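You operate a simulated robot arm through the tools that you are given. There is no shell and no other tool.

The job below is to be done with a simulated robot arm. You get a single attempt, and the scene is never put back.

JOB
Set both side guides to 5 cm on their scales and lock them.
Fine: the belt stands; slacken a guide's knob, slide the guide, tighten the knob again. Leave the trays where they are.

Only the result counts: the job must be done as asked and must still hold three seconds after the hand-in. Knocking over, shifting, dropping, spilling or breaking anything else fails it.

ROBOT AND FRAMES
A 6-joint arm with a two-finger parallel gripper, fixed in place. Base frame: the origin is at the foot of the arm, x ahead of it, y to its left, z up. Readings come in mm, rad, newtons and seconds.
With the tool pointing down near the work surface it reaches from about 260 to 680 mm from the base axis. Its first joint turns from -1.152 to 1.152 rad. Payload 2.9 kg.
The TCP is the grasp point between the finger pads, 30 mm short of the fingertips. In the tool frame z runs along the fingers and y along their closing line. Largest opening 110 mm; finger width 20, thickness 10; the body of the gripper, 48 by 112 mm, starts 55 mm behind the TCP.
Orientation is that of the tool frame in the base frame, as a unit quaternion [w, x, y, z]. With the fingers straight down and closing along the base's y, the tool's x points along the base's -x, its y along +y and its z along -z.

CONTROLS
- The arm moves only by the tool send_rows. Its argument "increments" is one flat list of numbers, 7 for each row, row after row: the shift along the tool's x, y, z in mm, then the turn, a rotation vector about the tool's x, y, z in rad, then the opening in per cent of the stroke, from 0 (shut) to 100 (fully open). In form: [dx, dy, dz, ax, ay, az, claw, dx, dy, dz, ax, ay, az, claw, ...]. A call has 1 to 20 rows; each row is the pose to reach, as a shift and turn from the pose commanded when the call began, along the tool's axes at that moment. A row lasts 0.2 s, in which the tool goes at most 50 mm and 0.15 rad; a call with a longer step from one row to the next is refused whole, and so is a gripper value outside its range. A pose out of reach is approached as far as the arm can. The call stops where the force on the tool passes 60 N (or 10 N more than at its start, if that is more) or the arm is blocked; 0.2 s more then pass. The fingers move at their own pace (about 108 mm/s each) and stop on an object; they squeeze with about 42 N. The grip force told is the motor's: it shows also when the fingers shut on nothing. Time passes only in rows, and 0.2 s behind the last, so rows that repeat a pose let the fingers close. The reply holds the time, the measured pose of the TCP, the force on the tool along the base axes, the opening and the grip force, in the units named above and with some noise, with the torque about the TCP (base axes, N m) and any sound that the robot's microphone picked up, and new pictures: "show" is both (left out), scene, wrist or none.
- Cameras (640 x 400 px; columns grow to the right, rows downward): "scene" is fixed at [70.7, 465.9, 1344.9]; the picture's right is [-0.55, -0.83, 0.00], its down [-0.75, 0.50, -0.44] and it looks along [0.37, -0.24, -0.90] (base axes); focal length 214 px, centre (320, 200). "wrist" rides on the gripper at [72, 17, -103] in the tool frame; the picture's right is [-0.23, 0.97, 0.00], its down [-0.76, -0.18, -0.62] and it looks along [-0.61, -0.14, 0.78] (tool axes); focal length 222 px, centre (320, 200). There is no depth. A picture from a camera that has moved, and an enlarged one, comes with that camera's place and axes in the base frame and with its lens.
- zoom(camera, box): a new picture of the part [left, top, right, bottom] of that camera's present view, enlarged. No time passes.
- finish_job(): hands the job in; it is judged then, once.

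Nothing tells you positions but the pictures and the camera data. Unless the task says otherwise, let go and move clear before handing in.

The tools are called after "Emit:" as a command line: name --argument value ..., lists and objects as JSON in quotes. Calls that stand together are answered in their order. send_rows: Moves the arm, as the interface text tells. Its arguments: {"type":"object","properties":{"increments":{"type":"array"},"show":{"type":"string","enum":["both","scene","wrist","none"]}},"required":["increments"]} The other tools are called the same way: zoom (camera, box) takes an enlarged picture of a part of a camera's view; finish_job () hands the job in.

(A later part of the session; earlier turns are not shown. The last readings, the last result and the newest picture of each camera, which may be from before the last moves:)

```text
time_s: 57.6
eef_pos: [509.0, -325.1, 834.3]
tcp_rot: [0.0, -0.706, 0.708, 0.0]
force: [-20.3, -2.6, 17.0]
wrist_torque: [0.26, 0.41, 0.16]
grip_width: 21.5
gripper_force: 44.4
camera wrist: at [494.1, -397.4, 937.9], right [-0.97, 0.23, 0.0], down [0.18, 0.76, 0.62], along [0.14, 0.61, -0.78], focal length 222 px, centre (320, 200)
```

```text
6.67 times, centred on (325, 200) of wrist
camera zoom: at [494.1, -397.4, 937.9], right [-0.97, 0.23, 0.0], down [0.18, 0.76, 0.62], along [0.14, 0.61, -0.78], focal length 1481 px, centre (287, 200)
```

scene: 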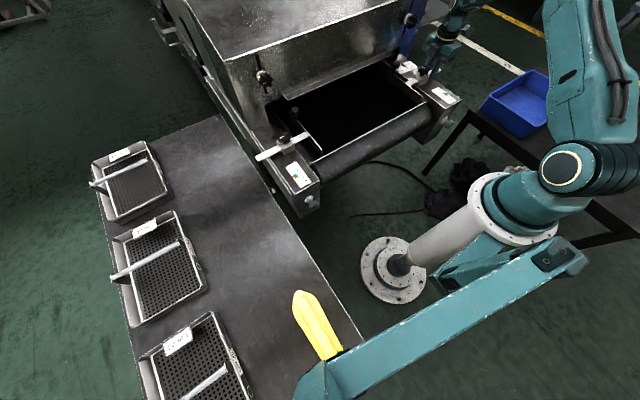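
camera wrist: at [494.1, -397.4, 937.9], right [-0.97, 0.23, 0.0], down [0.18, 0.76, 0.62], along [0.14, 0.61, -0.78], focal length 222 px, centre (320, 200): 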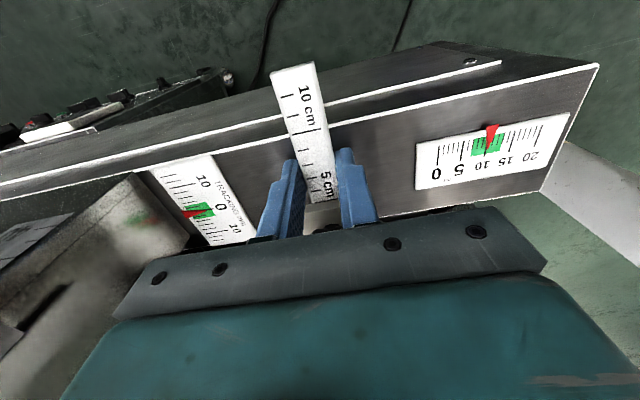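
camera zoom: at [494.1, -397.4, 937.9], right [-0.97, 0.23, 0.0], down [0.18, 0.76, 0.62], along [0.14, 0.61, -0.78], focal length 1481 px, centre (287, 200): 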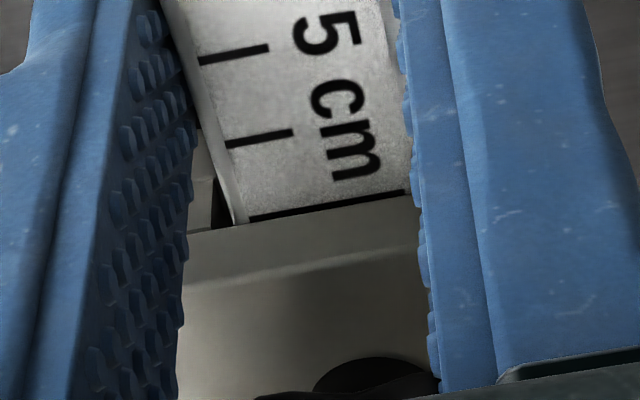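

The tick is right at the face: 5.0 cm. I'll release and rise, then check.

Emit:
send_rows --increments '[0, 0, 0, 0, 0, 0, 30, 0, 0, 0, 0, 0, 0, 40, 0, 0, 0, 0, 0, 0, 40, 0, 0, -15, 0, 0, 0, 40, 0, 0, -35, 0, 0, 0, 60, 0, 0, -60, 0, 0, 0, 60, 0, 0, -80, 0, 0, 0, 100]' --show "wrist"

Emit:
zoom --camera "wrist" --box '[280, 100, 400, 220]'

Emit:
zoom --camera "wrist" --box '[312, 120, 352, 160]'

```text
time_s: 59.2
eef_pos: [510.4, -323.6, 914.0]
tcp_rot: [0.0, 0.707, -0.707, 0.0]
force: [-0.2, -0.3, 0.9]
wrist_torque: [0.02, -0.02, -0.01]
grip_width: 109.8
gripper_force: 0.1
camera wrist: at [494.6, -395.8, 1017.3], right [-0.97, 0.23, 0.0], down [0.18, 0.76, 0.62], along [0.14, 0.61, -0.78], focal length 222 px, centre (320, 200)
```

wrist: 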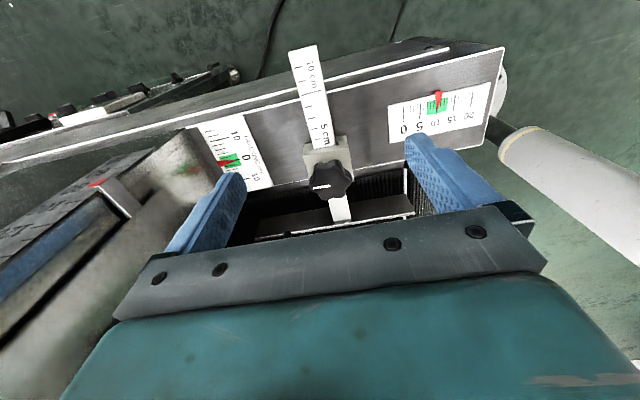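

```text
3.33 times, centred on (340, 160) of wrist
camera zoom: at [494.6, -395.8, 1017.3], right [-0.97, 0.23, 0.0], down [0.18, 0.76, 0.62], along [0.14, 0.61, -0.78], focal length 740 px, centre (253, 333)
```

zoom: 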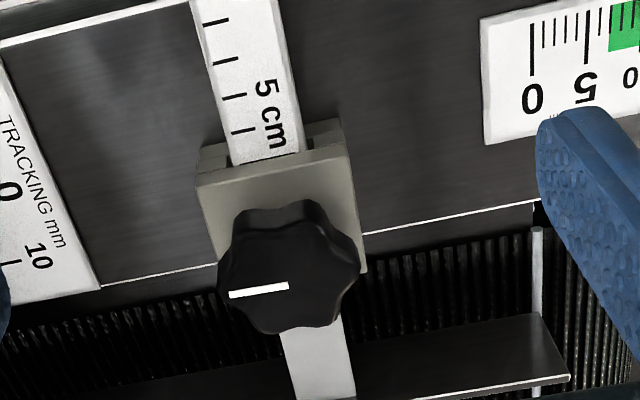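

```text
10.00 times, centred on (332, 140) of wrist
camera zoom: at [494.6, -395.8, 1017.3], right [-0.97, 0.23, 0.0], down [0.18, 0.76, 0.62], along [0.14, 0.61, -0.78], focal length 2221 px, centre (200, 800)
```

zoom: 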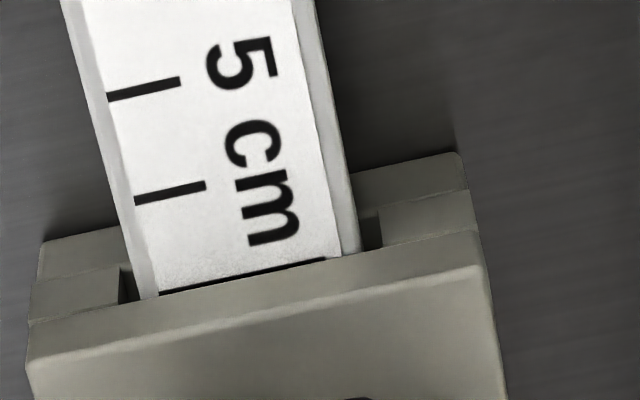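

The right guide reads 5.0 cm. Next I'll go over its knob at yaw +8° to tighten it.

Emit:
send_rows --increments '[-4, 0, 0, 0, 0, 0.143, 100, -8, 0, 0, 0, 0, 0.286, 100, -12, 0, 0, 0, 0, 0.429, 100, -16, 0, 0, 0, 0, 0.572, 100, -20, 0, 0, 0, 0, 0.715, 100, -24, 0, 0, 0, 0, 0.858, 100, -28, 0, 0, 0, 0, 1.0, 100, -32, 0, 0, 0, 0, 1.143, 80, -36, 0.2, 3, 0, 0, 1.287, 60, -38.2, 0.4, 6, 0, 0, 1.43, 60]' --show "wrist"

Emit:
zoom --camera "wrist" --box '[220, 100, 420, 240]'

```text
time_s: 61.4
eef_pos: [510.0, -288.2, 906.5]
tcp_rot: [0.0, -0.069, 0.998, 0.001]
force: [0.5, 0.1, -0.8]
wrist_torque: [-0.04, 0.0, -0.01]
grip_width: 66.2
gripper_force: 0.0
camera wrist: at [436.8, -279.3, 1011.6], right [0.09, 1.0, 0.0], down [0.78, -0.07, 0.62], along [0.62, -0.06, -0.78], focal length 222 px, centre (320, 200)
```

wrist: 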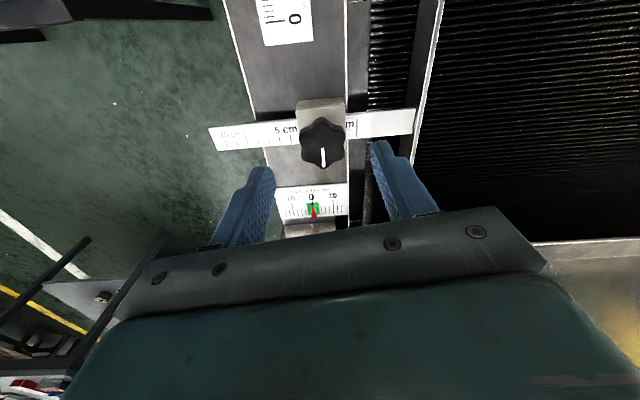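

```text
2.86 times, centred on (320, 170) of wrist
camera zoom: at [436.8, -279.3, 1011.6], right [0.09, 1.0, 0.0], down [0.78, -0.07, 0.62], along [0.62, -0.06, -0.78], focal length 635 px, centre (320, 286)
```

zoom: 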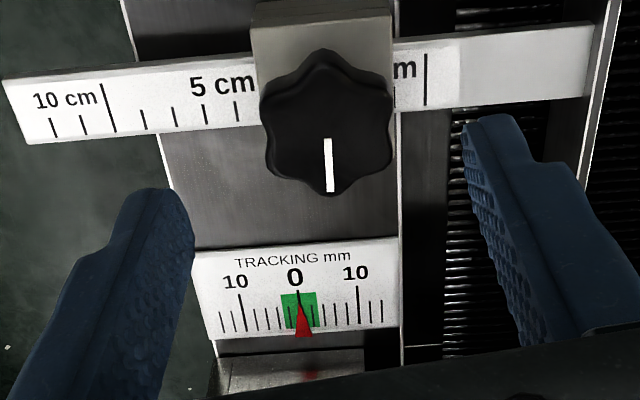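

I need to shift 2.9 mm in +y to centre. Then I'll descend, grip and relieve any load.

Emit:
send_rows --increments '[-0.4, 2.9, 10, 0, 0, 0, 60, -0.4, 2.9, 22, 0, 0, 0, 60, -0.4, 2.9, 34, 0, 0, 0, 55, -0.4, 2.9, 41, 0, 0, 0, 55, -0.4, 2.9, 45, 0, 0, 0, 50, -0.4, 2.9, 45, 0, 0, 0, 30, -0.4, 2.9, 45, 0, 0, 0, 0, -0.4, 2.9, 45, 0, 0, 0, 0, -0.4, 2.9, 45, 0, 0, 0, 0]' --show "wrist"

Emit:
zoom --camera "wrist" --box '[220, 100, 420, 240]'

```text
time_s: 63.4
eef_pos: [511.2, -284.1, 863.3]
tcp_rot: [0.001, -0.07, 0.998, -0.001]
force: [1.7, -7.4, -2.0]
wrist_torque: [-0.19, -0.25, 0.0]
grip_width: 35.2
gripper_force: 45.1
camera wrist: at [437.5, -277.2, 967.0], right [0.09, 1.0, 0.0], down [0.78, -0.07, 0.62], along [0.62, -0.06, -0.78], focal length 222 px, centre (320, 200)
```

wrist: 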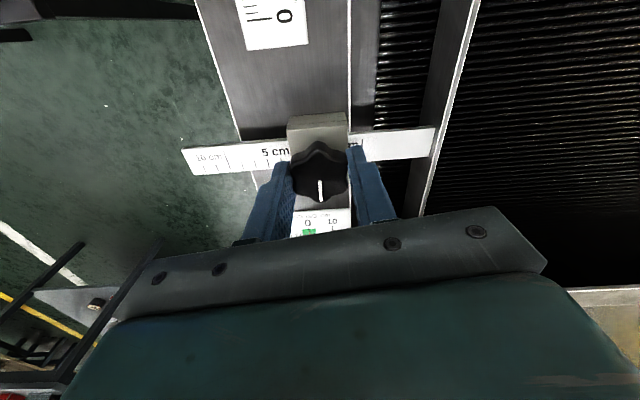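

```text
2.86 times, centred on (320, 170) of wrist
camera zoom: at [437.5, -277.2, 967.0], right [0.09, 1.0, 0.0], down [0.78, -0.07, 0.62], along [0.62, -0.06, -0.78], focal length 635 px, centre (320, 286)
```

zoom: 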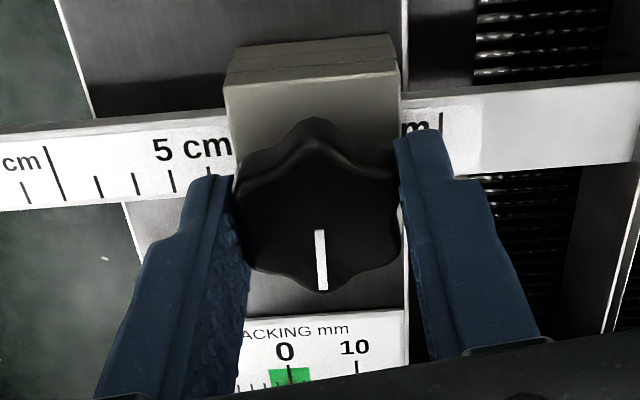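

Gripped well. I'll turn it clockwise, first by 1.44 rad.

Emit:
send_rows --increments '[0.6, -0.6, 0, 0, 0, 0, 0, 0.6, -0.6, 0, 0, 0, 0.12, 0, 0.6, -0.6, 0, 0, 0, 0.24, 0, 0.6, -0.6, 0, 0, 0, 0.36, 0, 0.6, -0.6, 0, 0, 0, 0.48, 0, 0.6, -0.6, 0, 0, 0, 0.6, 0, 0.6, -0.6, 0, 0, 0, 0.72, 0, 0.6, -0.6, 0, 0, 0, 0.84, 0, 0.6, -0.6, 0, 0, 0, 0.96, 0, 0.6, -0.6, 0, 0, 0, 1.08, 0, 0.6, -0.6, 0, 0, 0, 1.2, 0, 0.6, -0.6, 0, 0, 0, 1.32, 0, 0.6, -0.6, 0, 0, 0, 1.44, 0]' --show "none"

Emit:
send_rows --increments '[0, 0, 0, 0, 0, 0.12, 0, 0, 0, 0, 0, 0, 0.24, 0, 0, 0, 0, 0, 0, 0.36, 0]' --show "wrist"

Emit:
zoom --camera "wrist" --box '[220, 100, 420, 240]'

```text
time_s: 66.2
eef_pos: [509.7, -285.9, 863.2]
tcp_rot: [0.003, 0.606, 0.795, 0.0]
force: [6.8, -18.0, 6.0]
wrist_torque: [-1.15, -0.3, -0.02]
grip_width: 35.4
gripper_force: 45.2
```

```text
time_s: 67.0
eef_pos: [510.7, -281.7, 861.4]
tcp_rot: [-0.002, 0.736, 0.677, 0.001]
force: [3.3, 1.6, 12.6]
wrist_torque: [0.27, -0.07, 0.45]
grip_width: 35.4
gripper_force: 45.2
camera wrist: at [534.3, -210.6, 966.8], right [0.95, -0.31, 0.0], down [-0.24, -0.75, 0.62], along [-0.19, -0.59, -0.78], focal length 222 px, centre (320, 200)
```

wrist: 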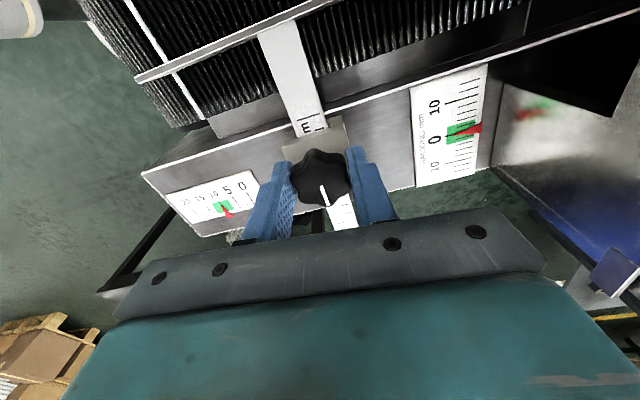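

```text
2.86 times, centred on (320, 170) of wrist
camera zoom: at [534.3, -210.6, 966.8], right [0.95, -0.31, 0.0], down [-0.24, -0.75, 0.62], along [-0.19, -0.59, -0.78], focal length 635 px, centre (320, 286)
```

zoom: 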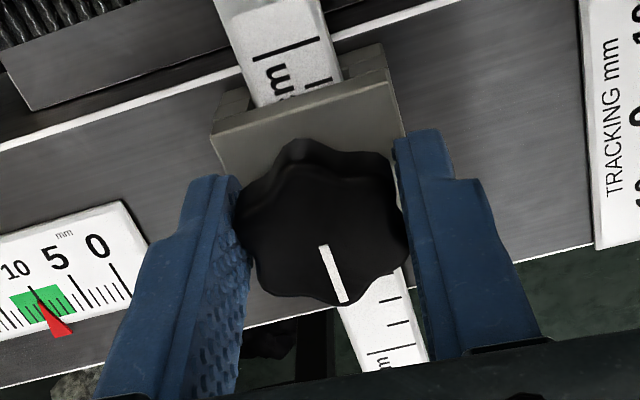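

The knob is tight at its stop with its line along the bar. I'll release without back-turning, rise and move out for a check view.

Emit:
send_rows --increments '[0, 0, 0, 0, 0, 0, 45, 0, 0, 0, 0, 0, 0, 50, 0, 0, -10, 0, 0, 0, 55, 0, 0, -25, 0, 0, 0, 55, 0, 0, -45, 0, 0, 0, 60, 0, 0, -65, 0, 0, 0, 100, 0, 0, -95, 0, 0, 0, 100]' --show "both"

Emit:
zoom --camera "wrist" --box '[250, 60, 390, 220]'

Emit:
zoom --camera "scene" --box '[385, 50, 465, 120]'

```text
time_s: 68.6
eef_pos: [508.8, -282.0, 957.1]
tcp_rot: [0.0, 0.738, 0.675, -0.001]
force: [-0.2, 0.5, -0.3]
wrist_torque: [0.01, 0.03, -0.02]
grip_width: 109.9
gripper_force: 0.0
camera wrist: at [533.1, -210.9, 1061.1], right [0.95, -0.31, 0.0], down [-0.24, -0.74, 0.62], along [-0.19, -0.59, -0.78], focal length 222 px, centre (320, 200)
```

scene: 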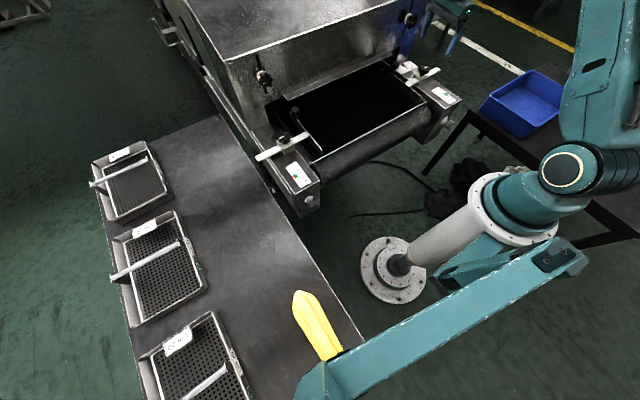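
wrist: 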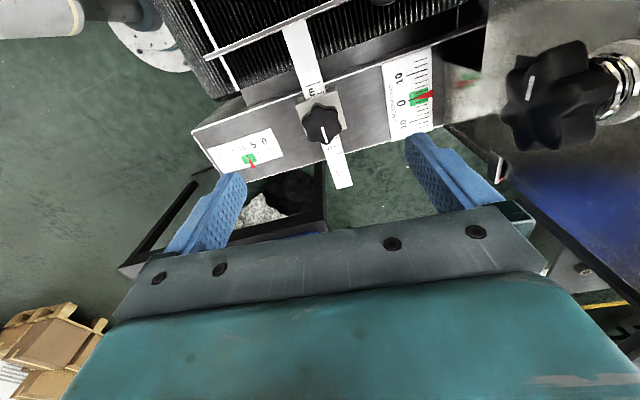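

```text
2.50 times, centred on (320, 140) of wrist
camera zoom: at [533.1, -210.9, 1061.1], right [0.95, -0.31, 0.0], down [-0.24, -0.74, 0.62], along [-0.19, -0.59, -0.78], focal length 555 px, centre (320, 350)
```

zoom: 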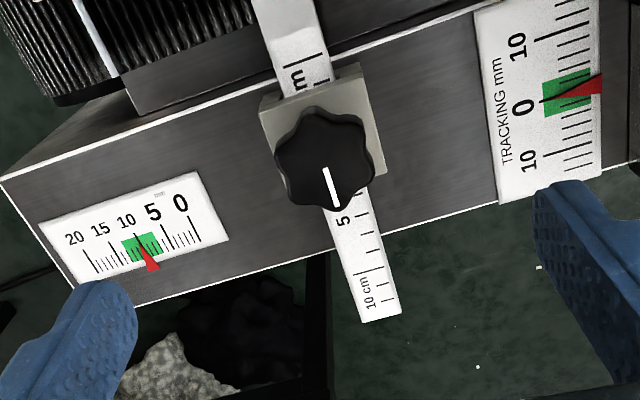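

```text
5.71 times, centred on (425, 85) of scene
camera zoom: at [70.7, 465.9, 1344.9], right [-0.55, -0.83, 0.0], down [-0.75, 0.5, -0.44], along [0.37, -0.24, -0.9], focal length 1226 px, centre (-280, 857)
```

zoom: 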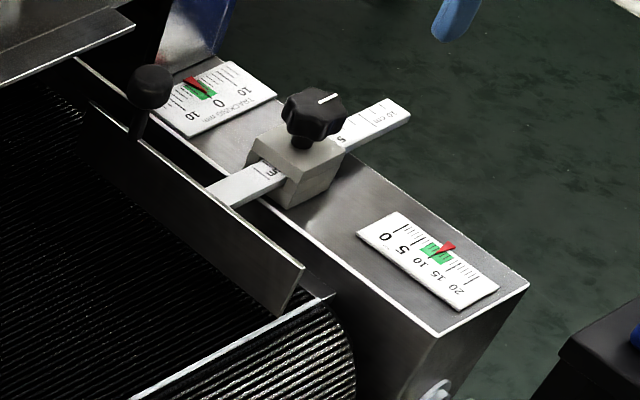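

I'll take one last confirming look at the right scale from the front, outside the block.

Emit:
send_rows --increments '[-5, -6.5, 0, 0, 0, -0.138, 100, -9, -13, 0, 0, 0, -0.277, 100, -14, -19, 0, 0, 0, -0.415, 100, -18, -25, 0, 0, 0, -0.553, 100, -23, -31, 0, 0, 0, -0.69, 100, -27, -38, 0, 0, 0, -0.83, 100, -32, -44, 0, 0, 0, -0.968, 100, -37, -50, 0, 0, 0, -1.1, 100, -41, -57, 0, 0, 0, -1.245, 100, -46, -63, 8, 0, 0, -1.383, 100, -50, -69, 16, 0, 0, -1.52, 100, -55, -75, 25, 0, 0, -1.66, 100]' --show "both"

Emit:
zoom --camera "wrist" --box '[240, 120, 400, 240]'

```text
time_s: 71.2
eef_pos: [430.0, -331.8, 933.3]
tcp_rot: [0.0, -0.002, 1.0, 0.0]
force: [0.0, -0.7, -0.6]
wrist_torque: [-0.01, 0.01, -0.01]
grip_width: 110.0
gripper_force: 0.1
camera wrist: at [358.5, -315.7, 1036.8], right [0.22, 0.97, 0.0], down [0.76, -0.18, 0.62], along [0.61, -0.14, -0.78], focal length 222 px, centre (320, 200)
```

scene: 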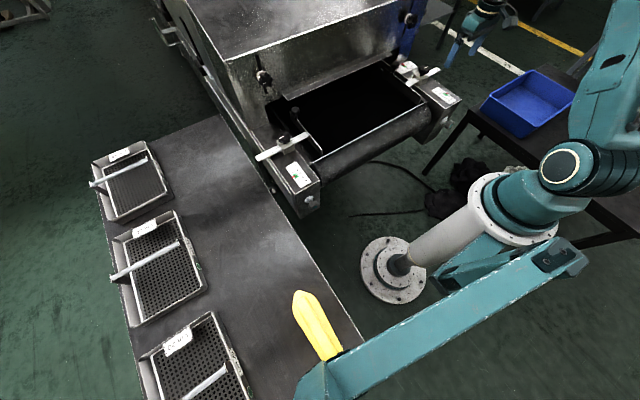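
wrist: 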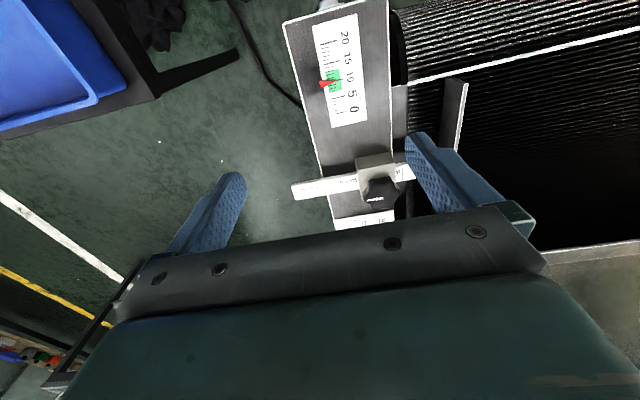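

```text
3.33 times, centred on (320, 180) of wrist
camera zoom: at [358.5, -315.7, 1036.8], right [0.22, 0.97, 0.0], down [0.76, -0.18, 0.62], along [0.61, -0.14, -0.78], focal length 740 px, centre (320, 267)
```

zoom: 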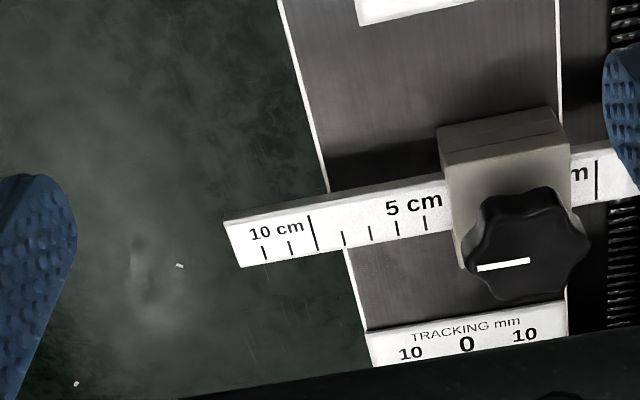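

Emit:
zoom --camera "wrist" --box '[335, 160, 385, 200]'

```text
10.00 times, centred on (360, 180) of wrist
camera zoom: at [358.5, -315.7, 1036.8], right [0.22, 0.97, 0.0], down [0.76, -0.18, 0.62], along [0.61, -0.14, -0.78], focal length 2221 px, centre (-80, 400)
```

zoom: 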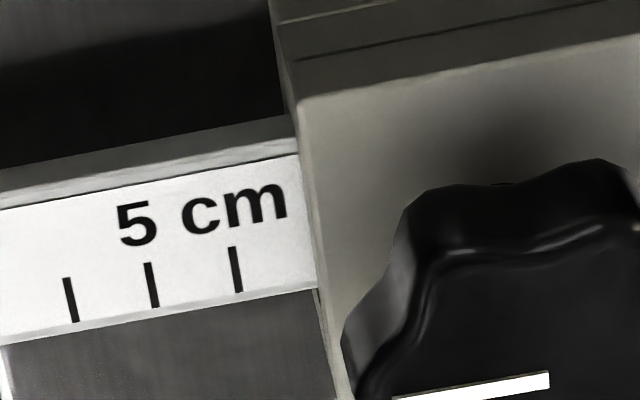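

Visually the right guide reads 5.0 to 5.07 cm. As the initial "0" may have been a true 0 with its tick just outside the face, I'll repeat an earlier camera pose and compare ticks to measure the actual travel.

Emit:
send_rows --increments '[-27, 16, 0, 0, 0, -0.07, 60, -54, 31, 5, 0, 0, -0.14, 60, -81, 47, 15, 0, 0, -0.2046, 60, -81, 47, 24.7, 0, 0, -0.2046, 60, -81, 47, 24.7, 0, 0, -0.2046, 60]' --show "wrist"

Emit:
zoom --camera "wrist" --box '[120, 80, 400, 240]'

```text
time_s: 72.4
eef_pos: [509.9, -287.2, 907.7]
tcp_rot: [0.0, -0.103, 0.995, 0.0]
force: [-0.2, 0.8, -0.1]
wrist_torque: [0.0, 0.03, -0.02]
grip_width: 66.0
gripper_force: 0.0
camera wrist: at [437.2, -283.7, 1012.0], right [0.02, 1.0, 0.0], down [0.78, -0.02, 0.62], along [0.62, -0.01, -0.78], focal length 222 px, centre (320, 200)
```

wrist: 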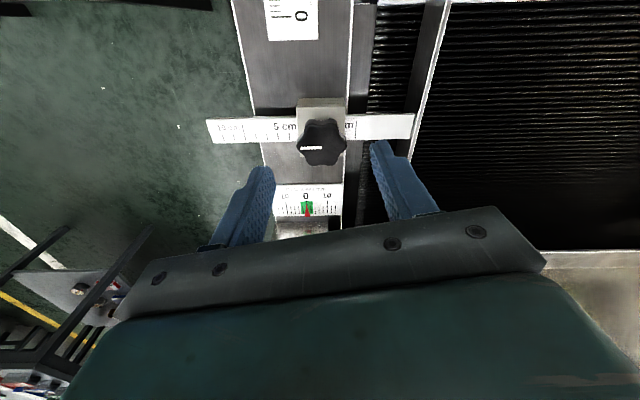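

```text
2.29 times, centred on (260, 160) of wrist
camera zoom: at [437.2, -283.7, 1012.0], right [0.02, 1.0, 0.0], down [0.78, -0.02, 0.62], along [0.62, -0.01, -0.78], focal length 508 px, centre (457, 291)
```

zoom: 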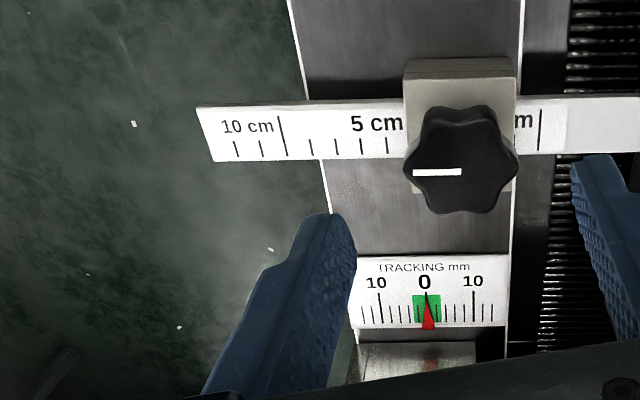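

Comparing ticks, the right guide travelled about 51 mm from its initial 0 position, so depending on the index I'm between 5.03 and 5.11. I'll fine-correct both outward by about 0.7 mm so that the 5 tick looks just as the 0 tick did at the start. First I'll slacken the right knob again.

Emit:
send_rows --increments '[0, 0, 0, 0, 0, 0.137, 60, 0, 0, 0, 0, 0, 0.273, 60, 0, 0, 0, 0, 0, 0.41, 60, 0, 0, 0, 0, 0, 0.546, 60, 0, 0, 0, 0, 0, 0.682, 60, 0, 0, 0, 0, 0, 0.819, 60, 0, 0, 0, 0, 0, 0.955, 60, 0, 0, 0, 0, 0, 1.09, 60, 0, 0, 0, 0, 0, 1.228, 60, 0, 0, 0, 0, 0, 1.365, 60, -0.2, 1, 0, 0, 0, 1.5, 60, -0.35, 1.66, 0, 0, 0, 1.637, 60]' --show "wrist"

Emit:
zoom --camera "wrist" --box '[220, 100, 420, 240]'

```text
time_s: 75.0
eef_pos: [511.0, -284.1, 907.2]
tcp_rot: [0.0, 0.657, 0.754, -0.001]
force: [0.6, -0.1, 0.2]
wrist_torque: [0.0, -0.02, 0.0]
grip_width: 65.7
gripper_force: 0.1
camera wrist: at [519.5, -208.9, 1011.9], right [1.0, -0.09, 0.0], down [-0.07, -0.78, 0.62], along [-0.06, -0.62, -0.78], focal length 222 px, centre (320, 200)
```

wrist: 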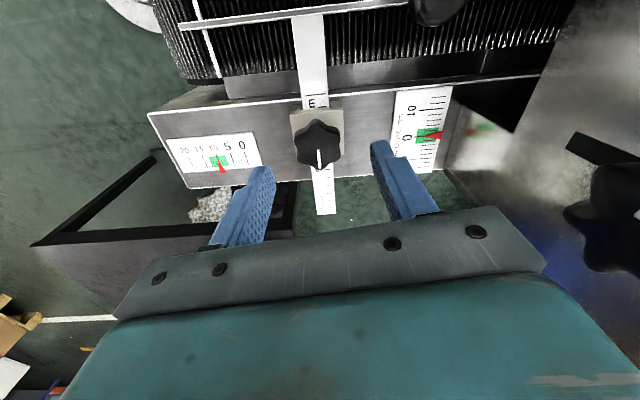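

```text
2.86 times, centred on (320, 170) of wrist
camera zoom: at [519.5, -208.9, 1011.9], right [1.0, -0.09, 0.0], down [-0.07, -0.78, 0.62], along [-0.06, -0.62, -0.78], focal length 635 px, centre (320, 286)
```

zoom: 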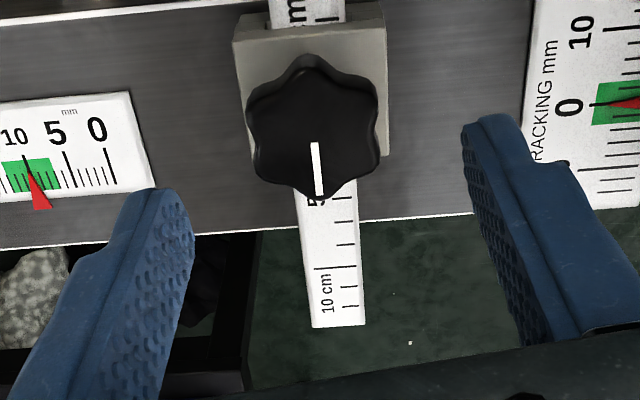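

Emit:
send_rows --increments '[-0.5, -1, 12, 0, 0, 0, 60, -0.5, -1, 24, 0, 0, 0, 60, -0.5, -1, 36, 0, 0, 0, 55, -0.5, -1, 43, 0, 0, 0, 55, -0.5, -1, 46, 0, 0, 0, 50, -0.5, -1, 46, 0, 0, 0, 30, -0.5, -1, 46, 0, 0, 0, 0, -0.5, -1, 46, 0, 0, 0, 0, -0.5, -1, 46, 0, 0, 0, 0]' --show "wrist"

Emit:
zoom --camera "wrist" --box '[220, 100, 420, 240]'

```text
time_s: 77.0
eef_pos: [510.1, -286.3, 861.0]
tcp_rot: [-0.002, 0.656, 0.754, 0.0]
force: [-10.3, -0.4, 2.4]
wrist_torque: [0.17, 0.27, 0.05]
grip_width: 35.2
gripper_force: 45.0
camera wrist: at [518.1, -210.7, 965.0], right [1.0, -0.09, 0.0], down [-0.07, -0.78, 0.62], along [-0.06, -0.62, -0.78], focal length 222 px, centre (320, 200)
```

wrist: 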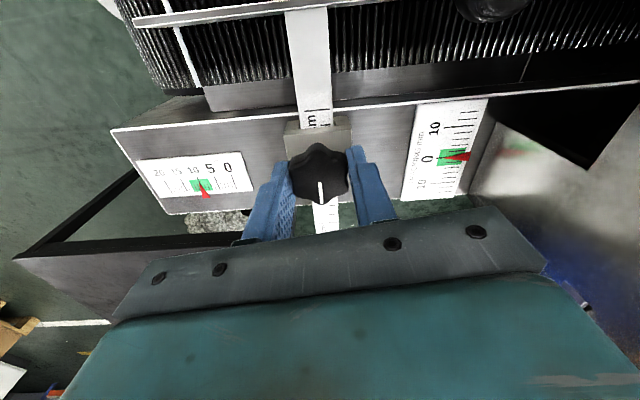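

```text
2.86 times, centred on (320, 170) of wrist
camera zoom: at [518.1, -210.7, 965.0], right [1.0, -0.09, 0.0], down [-0.07, -0.78, 0.62], along [-0.06, -0.62, -0.78], focal length 635 px, centre (320, 286)
```

zoom: 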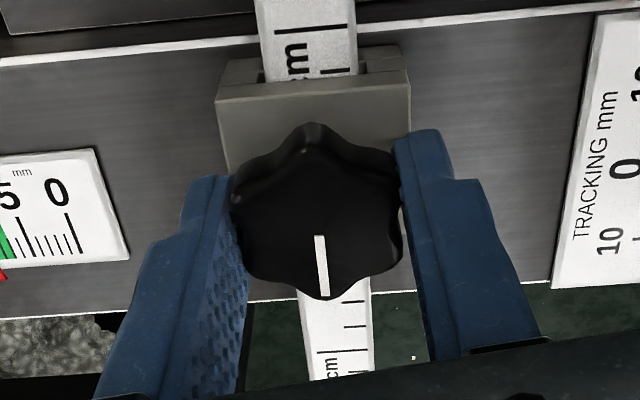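

Same grip as before. I'll slacken fully, release and rise.

Emit:
send_rows --increments '[0, -0.8, 0, 0, 0, -0.12, 0, 0, -0.8, 0, 0, 0, -0.24, 0, 0, -0.8, 0, 0, 0, -0.36, 0, 0, -0.8, 0, 0, 0, -0.48, 0, 0, -0.8, 0, 0, 0, -0.6, 0, 0, -0.8, 0, 0, 0, -0.72, 0, 0, -0.8, 0, 0, 0, -0.84, 0, 0, -0.8, 0, 0, 0, -0.96, 0, 0, -0.8, 0, 0, 0, -1.08, 0, 0, -0.8, 0, 0, 0, -1.2, 0, 0, -0.8, 0, 0, 0, -1.32, 0, 0, -0.8, 0, 0, 0, -1.44, 0, 0, -0.8, 0, 0, 0, -1.56, 0, 0, -0.8, 0, 0, 0, -1.68, 0]' --show "none"

Emit:
send_rows --increments '[0, 0, 0, 0, 0, 0.05, 0, 0, 0, 0, 0, 0, 0.08, 45, 0, 0, 0, 0, 0, 0.08, 45, 0, 0, -10, 0, 0, 0.08, 45, 0, 0, -25, 0, 0, 0.08, 45, 0, 0, -45, 0, 0, 0.08, 60]' --show "wrist"

Emit:
zoom --camera "wrist" --box '[120, 80, 400, 240]'

```text
time_s: 80.0
eef_pos: [508.7, -285.8, 862.6]
tcp_rot: [-0.001, -0.123, 0.992, 0.001]
force: [6.7, -5.9, -13.5]
wrist_torque: [0.01, 0.0, -0.58]
grip_width: 35.5
gripper_force: 45.3
```

```text
time_s: 81.4
eef_pos: [509.9, -284.5, 905.4]
tcp_rot: [-0.001, -0.085, 0.996, 0.0]
force: [0.4, -0.3, 0.5]
wrist_torque: [-0.02, 0.02, 0.03]
grip_width: 65.8
gripper_force: 0.0
camera wrist: at [436.5, -279.1, 1010.6], right [0.06, 1.0, 0.0], down [0.78, -0.05, 0.62], along [0.62, -0.04, -0.78], focal length 222 px, centre (320, 200)
```

wrist: 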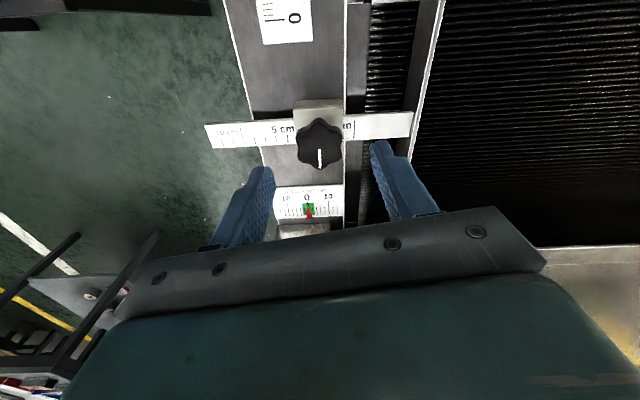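

```text
2.29 times, centred on (260, 160) of wrist
camera zoom: at [436.5, -279.1, 1010.6], right [0.06, 1.0, 0.0], down [0.78, -0.05, 0.62], along [0.62, -0.04, -0.78], focal length 508 px, centre (457, 291)
```

zoom: 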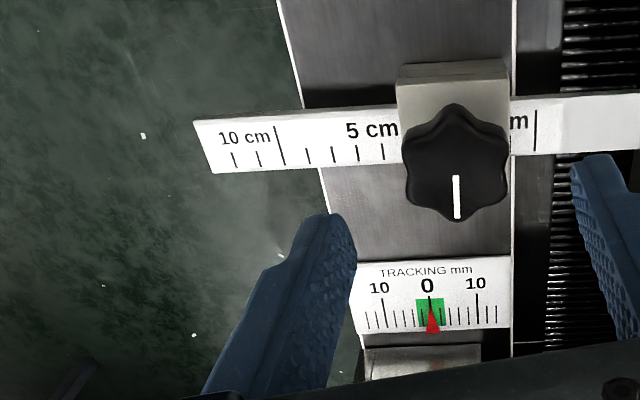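

The right knob is slack. Next I'll go to the bar again with yaw +90°, gripping at about y=-327.

Emit:
send_rows --increments '[0.7, -4, -5, 0, 0, -0.14, 80, 1.3, -8, -5, 0, 0, -0.28, 100, 2, -13, -5, 0, 0, -0.42, 100, 2.7, -17, -5, 0, 0, -0.56, 100, 3.3, -21, -5, 0, 0, -0.7, 100, 4, -25, -5, 0, 0, -0.84, 100, 4.7, -29, -5, 0, 0, -0.98, 100, 5.4, -34, -5, 0, 0, -1.12, 100, 6, -38, -5, 0, 0, -1.26, 100, 6.7, -42, -5, 0, 0, -1.4, 100]' --show "wrist"

Emit:
zoom --camera "wrist" --box '[312, 120, 352, 160]'

```text
time_s: 83.6
eef_pos: [509.1, -327.7, 910.9]
tcp_rot: [-0.001, 0.707, -0.707, 0.0]
force: [-0.3, -0.8, 0.1]
wrist_torque: [-0.01, -0.01, -0.02]
grip_width: 109.9
gripper_force: 0.1
camera wrist: at [493.9, -399.2, 1015.5], right [-0.97, 0.23, 0.0], down [0.18, 0.76, 0.62], along [0.14, 0.61, -0.78], focal length 222 px, centre (320, 200)
```

wrist: 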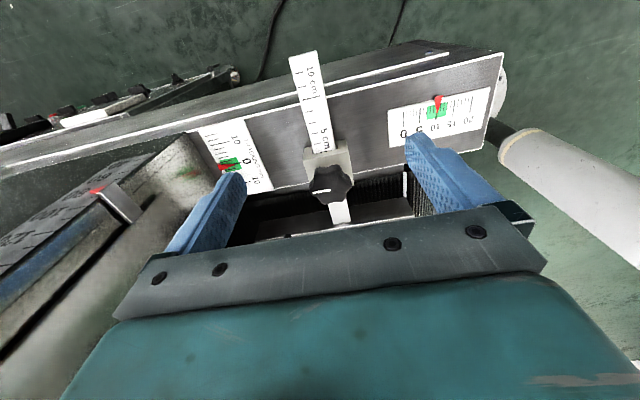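

```text
10.00 times, centred on (332, 140) of wrist
camera zoom: at [493.9, -399.2, 1015.5], right [-0.97, 0.23, 0.0], down [0.18, 0.76, 0.62], along [0.14, 0.61, -0.78], focal length 2221 px, centre (200, 800)
```

zoom: 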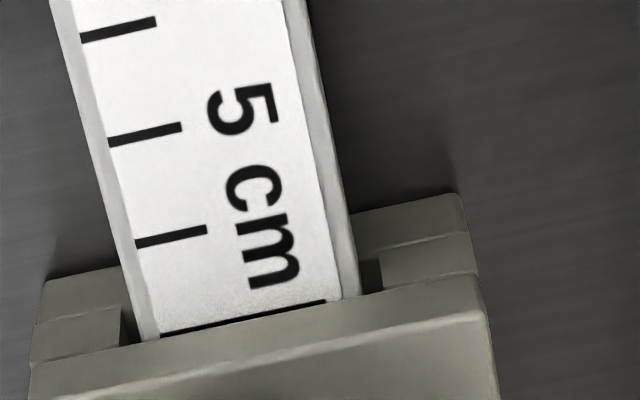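

Emit:
send_rows --increments '[0, -0.6, 12, 0, 0, 0, 50, 0, -0.6, 27, 0, 0, 0, 45, 0, -0.6, 42, 0, 0, 0, 40, 0, -0.6, 57, 0, 0, 0, 40, 0, -0.6, 69, 0, 0, 0, 40, 0, -0.6, 76, 0, 0, 0, 40, 0, -0.6, 76, 0, 0, 0, 20, 0, -0.6, 76, 0, 0, 0, 0, 0, -0.6, 76, 0, 0, 0, 0]' --show "wrist"

Emit:
zoom --camera "wrist" --box '[290, 170, 360, 230]'

```text
time_s: 85.6
eef_pos: [510.4, -327.1, 835.2]
tcp_rot: [-0.001, -0.707, 0.707, 0.002]
force: [-14.1, 0.2, 0.8]
wrist_torque: [0.08, 0.03, 1.06]
grip_width: 21.3
gripper_force: 44.7
camera wrist: at [494.3, -399.3, 939.1], right [-0.97, 0.23, 0.0], down [0.18, 0.76, 0.62], along [0.14, 0.61, -0.78], focal length 222 px, centre (320, 200)
```

wrist: 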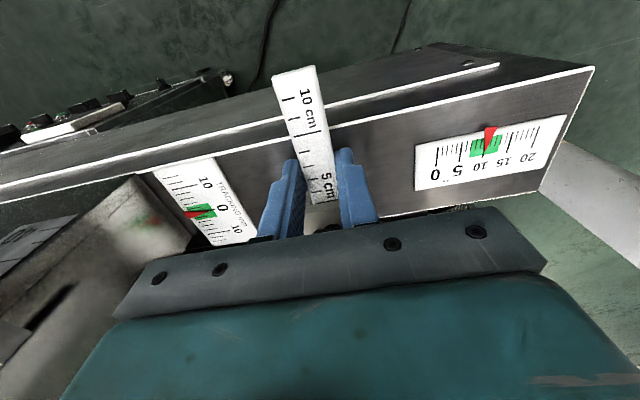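

```text
6.67 times, centred on (325, 200) of wrist
camera zoom: at [494.3, -399.3, 939.1], right [-0.97, 0.23, 0.0], down [0.18, 0.76, 0.62], along [0.14, 0.61, -0.78], focal length 1481 px, centre (287, 200)
```

zoom: 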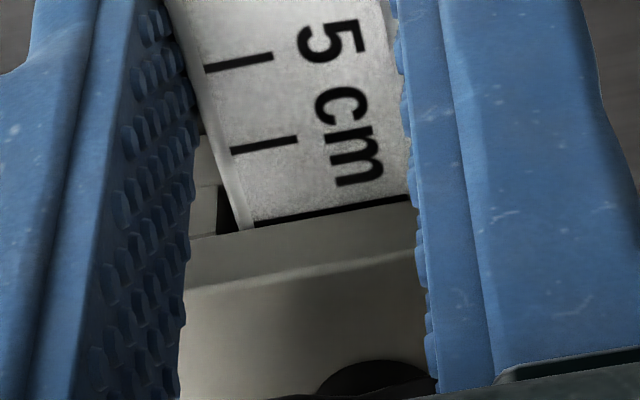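

Emit:
send_rows --increments '[0, 1, 0, 0, 0, 0, 0, 0.4, 1, 0, 0, 0, 0, 0, 0.7, 1, 0, 0, 0, 0, 0, 0.7, 1, 0, 0, 0, 0, 0]' --show "wrist"

Emit:
zoom --camera "wrist" --box '[290, 170, 360, 230]'

```text
time_s: 86.6
eef_pos: [510.2, -327.3, 834.6]
tcp_rot: [0.0, -0.706, 0.708, 0.0]
force: [-1.7, -0.6, -13.6]
wrist_torque: [0.09, -0.05, -0.02]
grip_width: 21.9
gripper_force: 44.4
camera wrist: at [494.0, -398.9, 939.2], right [-0.97, 0.23, 0.0], down [0.18, 0.76, 0.62], along [0.14, 0.61, -0.78], focal length 222 px, centre (320, 200)
```

wrist: 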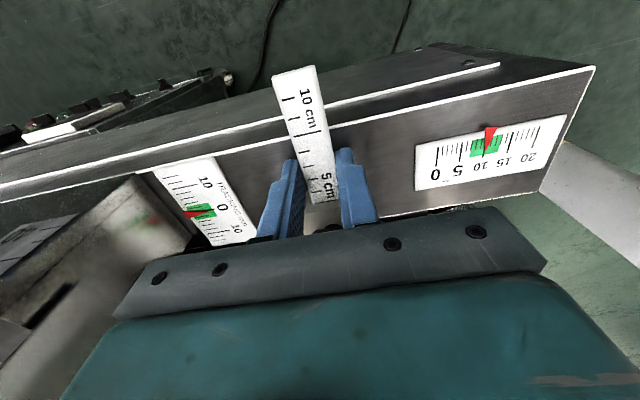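

```text
6.67 times, centred on (325, 200) of wrist
camera zoom: at [494.0, -398.9, 939.2], right [-0.97, 0.23, 0.0], down [0.18, 0.76, 0.62], along [0.14, 0.61, -0.78], focal length 1481 px, centre (287, 200)
```

zoom: 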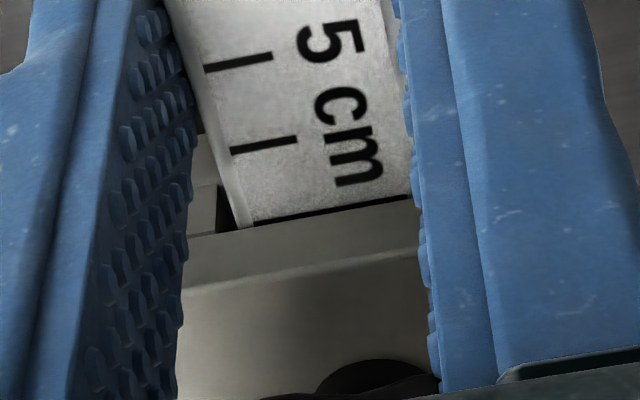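

It hasn't moved outward because of slack in the grip. I'll pull out 1 mm more.

Emit:
send_rows --increments '[0.5, 0, 0, 0, 0, 0, 0, 1.0, 0, 0, 0, 0, 0, 0, 1.0, 0, 0, 0, 0, 0, 0]' --show "wrist"

Emit:
zoom --camera "wrist" --box '[290, 170, 360, 230]'

```text
time_s: 87.4
eef_pos: [510.7, -328.0, 835.0]
tcp_rot: [0.0, 0.707, -0.707, -0.001]
force: [-0.3, 3.2, -16.4]
wrist_torque: [-0.36, -0.02, 0.39]
grip_width: 21.7
gripper_force: 44.7
camera wrist: at [494.3, -399.7, 939.2], right [-0.97, 0.23, 0.0], down [0.18, 0.76, 0.62], along [0.14, 0.61, -0.78], focal length 222 px, centre (320, 200)
```

wrist: 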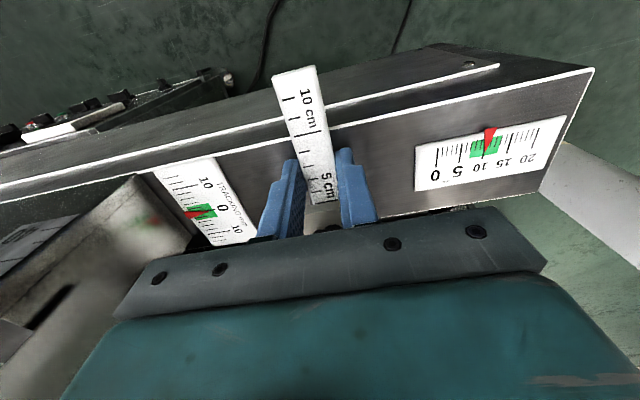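

```text
6.67 times, centred on (325, 200) of wrist
camera zoom: at [494.3, -399.7, 939.2], right [-0.97, 0.23, 0.0], down [0.18, 0.76, 0.62], along [0.14, 0.61, -0.78], focal length 1481 px, centre (287, 200)
```

zoom: 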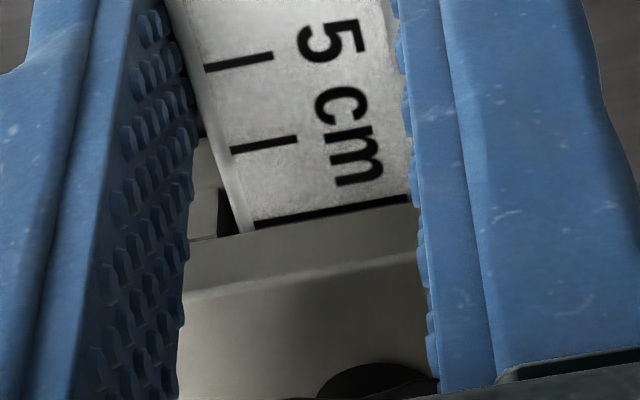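

The tick is now fully visible and touching the face. I'll add 0.4 mm to allow for the shift on release, then release and rise.

Emit:
send_rows --increments '[0.4, 0, 0, 0, 0, 0, 0, 0.4, 0, 0, 0, 0, 0, 0]' --show "none"

Emit:
send_rows --increments '[0, 0, 0, 0, 0, 0, 30, 0, 0, 0, 0, 0, 0, 40, 0, 0, 0, 0, 0, 0, 40, 0, 0, -15, 0, 0, 0, 40, 0, 0, -35, 0, 0, 0, 60, 0, 0, -60, 0, 0, 0, 60, 0, 0, -77, 0, 0, 0, 100]' --show "wrist"

Emit:
zoom --camera "wrist" --box '[312, 120, 352, 160]'

```text
time_s: 88.0
eef_pos: [509.4, -328.1, 834.5]
tcp_rot: [0.0, -0.706, 0.708, 0.0]
force: [4.0, 2.3, -14.2]
wrist_torque: [1.21, -0.06, 0.13]
grip_width: 22.0
gripper_force: 45.3
```

```text
time_s: 89.6
eef_pos: [509.7, -329.6, 913.3]
tcp_rot: [0.0, -0.706, 0.708, 0.0]
force: [0.0, -0.3, 0.1]
wrist_torque: [-0.02, 0.03, 0.0]
grip_width: 110.0
gripper_force: 0.0
camera wrist: at [493.8, -400.8, 1017.3], right [-0.97, 0.23, 0.0], down [0.18, 0.76, 0.62], along [0.14, 0.61, -0.78], focal length 222 px, centre (320, 200)
```

wrist: 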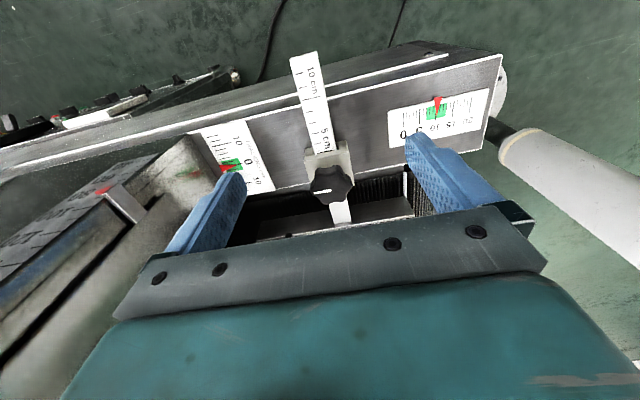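

```text
10.00 times, centred on (332, 140) of wrist
camera zoom: at [493.8, -400.8, 1017.3], right [-0.97, 0.23, 0.0], down [0.18, 0.76, 0.62], along [0.14, 0.61, -0.78], focal length 2221 px, centre (200, 800)
```

zoom: 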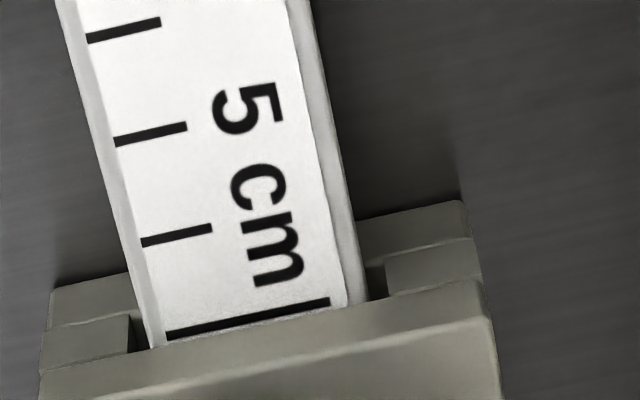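

That now looks just like the original 0 position did. I'll go back over the knob and tighten it.

Emit:
send_rows --increments '[-4, 0, 0, 0, 0, 0.143, 100, -9, 0, 0, 0, 0, 0.286, 100, -13, 0, 0, 0, 0, 0.429, 100, -18, 0, 0, 0, 0, 0.572, 100, -22, 0, 0, 0, 0, 0.715, 100, -27, 0, 0, 0, 0, 0.858, 100, -31, 0, 0, 0, 0, 1.0, 100, -36, 0, 0, 0, 0, 1.143, 80, -40, 0, 3, 0, 0, 1.287, 60, -44, 0, 6, 0, 0, 1.43, 60, -44, 0, 6, 0, 0, 1.43, 60]' --show "wrist"

Emit:
zoom --camera "wrist" --box '[220, 100, 420, 240]'

```text
time_s: 92.0
eef_pos: [509.3, -284.9, 906.6]
tcp_rot: [-0.001, -0.068, 0.998, 0.0]
force: [-0.1, 0.3, -0.2]
wrist_torque: [-0.02, 0.01, -0.01]
grip_width: 66.2
gripper_force: 0.0
camera wrist: at [436.5, -277.6, 1011.2], right [0.09, 1.0, 0.0], down [0.78, -0.07, 0.62], along [0.62, -0.06, -0.78], focal length 222 px, centre (320, 200)
```

wrist: 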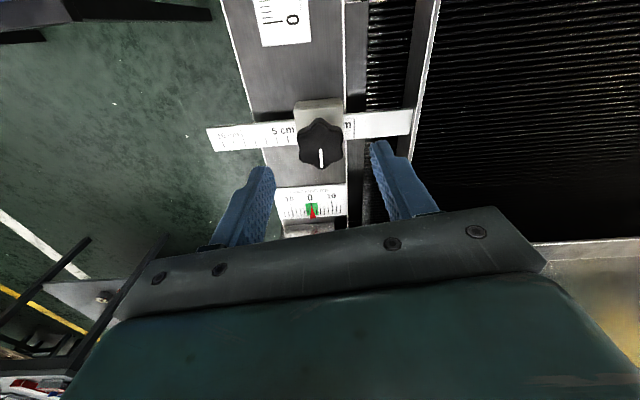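

```text
2.86 times, centred on (320, 170) of wrist
camera zoom: at [436.5, -277.6, 1011.2], right [0.09, 1.0, 0.0], down [0.78, -0.07, 0.62], along [0.62, -0.06, -0.78], focal length 635 px, centre (320, 286)
```

zoom: 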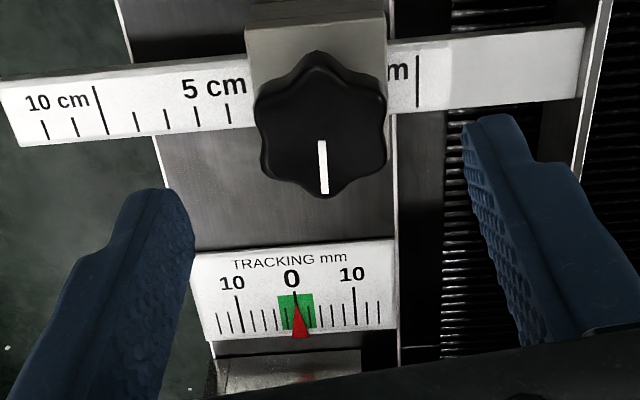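

Emit:
send_rows --increments '[0, 0.4, 10, 0, 0, 0, 60, 0, 0.4, 22, 0, 0, 0, 60, 0, 0.4, 34, 0, 0, 0, 55, 0, 0.4, 41, 0, 0, 0, 55, 0, 0.4, 45, 0, 0, 0, 50, 0, 0.4, 45, 0, 0, 0, 30, 0, 0.4, 45, 0, 0, 0, 0, 0, 0.4, 45, 0, 0, 0, 0, 0, 0.4, 45, 0, 0, 0, 0]' --show "wrist"

Emit:
send_rows --increments '[0, 0, 0, 0, 0, 0.12, 0, 0, 0, 0, 0, 0, 0.24, 0, 0, 0, 0, 0, 0, 0.36, 0, 0, 0, 0, 0, 0, 0.48, 0, 0, 0, 0, 0, 0, 0.6, 0, 0, 0, 0, 0, 0, 0.72, 0, 0, 0, 0, 0, 0, 0.84, 0, 0, 0, 0, 0, 0, 0.96, 0, 0, 0, 0, 0, 0, 1.08, 0, 0, 0, 0, 0, 0, 1.2, 0, 0, 0, 0, 0, 0, 1.32, 0, 0, 0, 0, 0, 0, 1.44, 0]' --show "none"

Emit:
send_rows --increments '[0, 0, 0, 0, 0, 0.12, 0, 0, 0, 0, 0, 0, 0.24, 0, 0, 0, 0, 0, 0, 0.38, 0]' --show "wrist"

Emit:
zoom --camera "wrist" --box '[220, 100, 420, 240]'

```text
time_s: 94.0
eef_pos: [510.3, -285.2, 861.2]
tcp_rot: [0.0, -0.07, 0.998, 0.0]
force: [-2.1, 10.3, 3.1]
wrist_torque: [0.18, 0.22, -0.01]
grip_width: 35.1
gripper_force: 45.6
camera wrist: at [436.6, -277.6, 965.3], right [0.09, 1.0, 0.0], down [0.78, -0.07, 0.62], along [0.62, -0.05, -0.78], focal length 222 px, centre (320, 200)
```

wrist: 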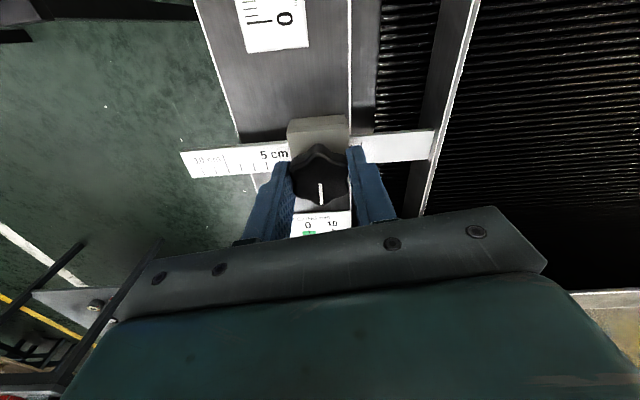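

```text
time_s: 96.6
eef_pos: [509.8, -284.0, 861.3]
tcp_rot: [-0.001, 0.607, 0.795, 0.0]
force: [12.9, 2.2, -20.2]
wrist_torque: [0.87, 0.11, 0.01]
grip_width: 35.3
gripper_force: 45.0
```

```text
time_s: 97.4
eef_pos: [509.2, -285.7, 863.7]
tcp_rot: [0.001, 0.747, 0.665, 0.0]
force: [4.4, 0.9, -5.6]
wrist_torque: [0.0, -0.12, 0.36]
grip_width: 35.3
gripper_force: 45.0
camera wrist: at [535.8, -214.8, 967.1], right [0.94, -0.34, 0.0], down [-0.26, -0.74, 0.62], along [-0.21, -0.59, -0.78], focal length 222 px, centre (320, 200)
```

wrist: 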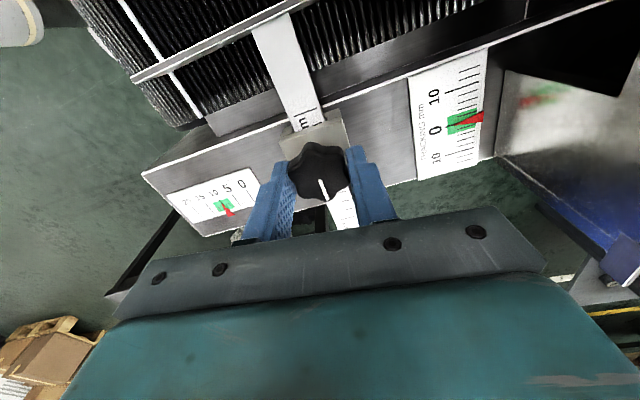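

```text
2.86 times, centred on (320, 170) of wrist
camera zoom: at [535.8, -214.8, 967.1], right [0.94, -0.34, 0.0], down [-0.26, -0.74, 0.62], along [-0.21, -0.59, -0.78], focal length 635 px, centre (320, 286)
```

zoom: 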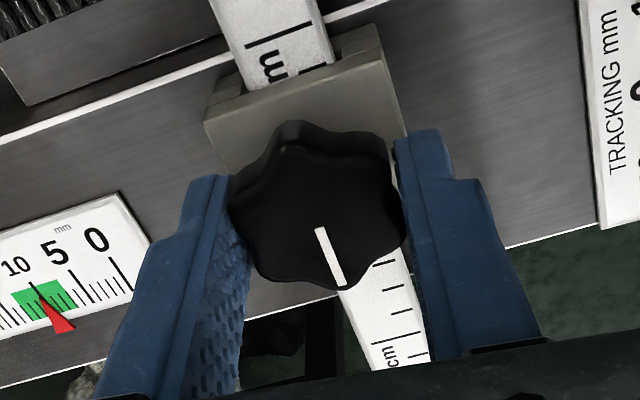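

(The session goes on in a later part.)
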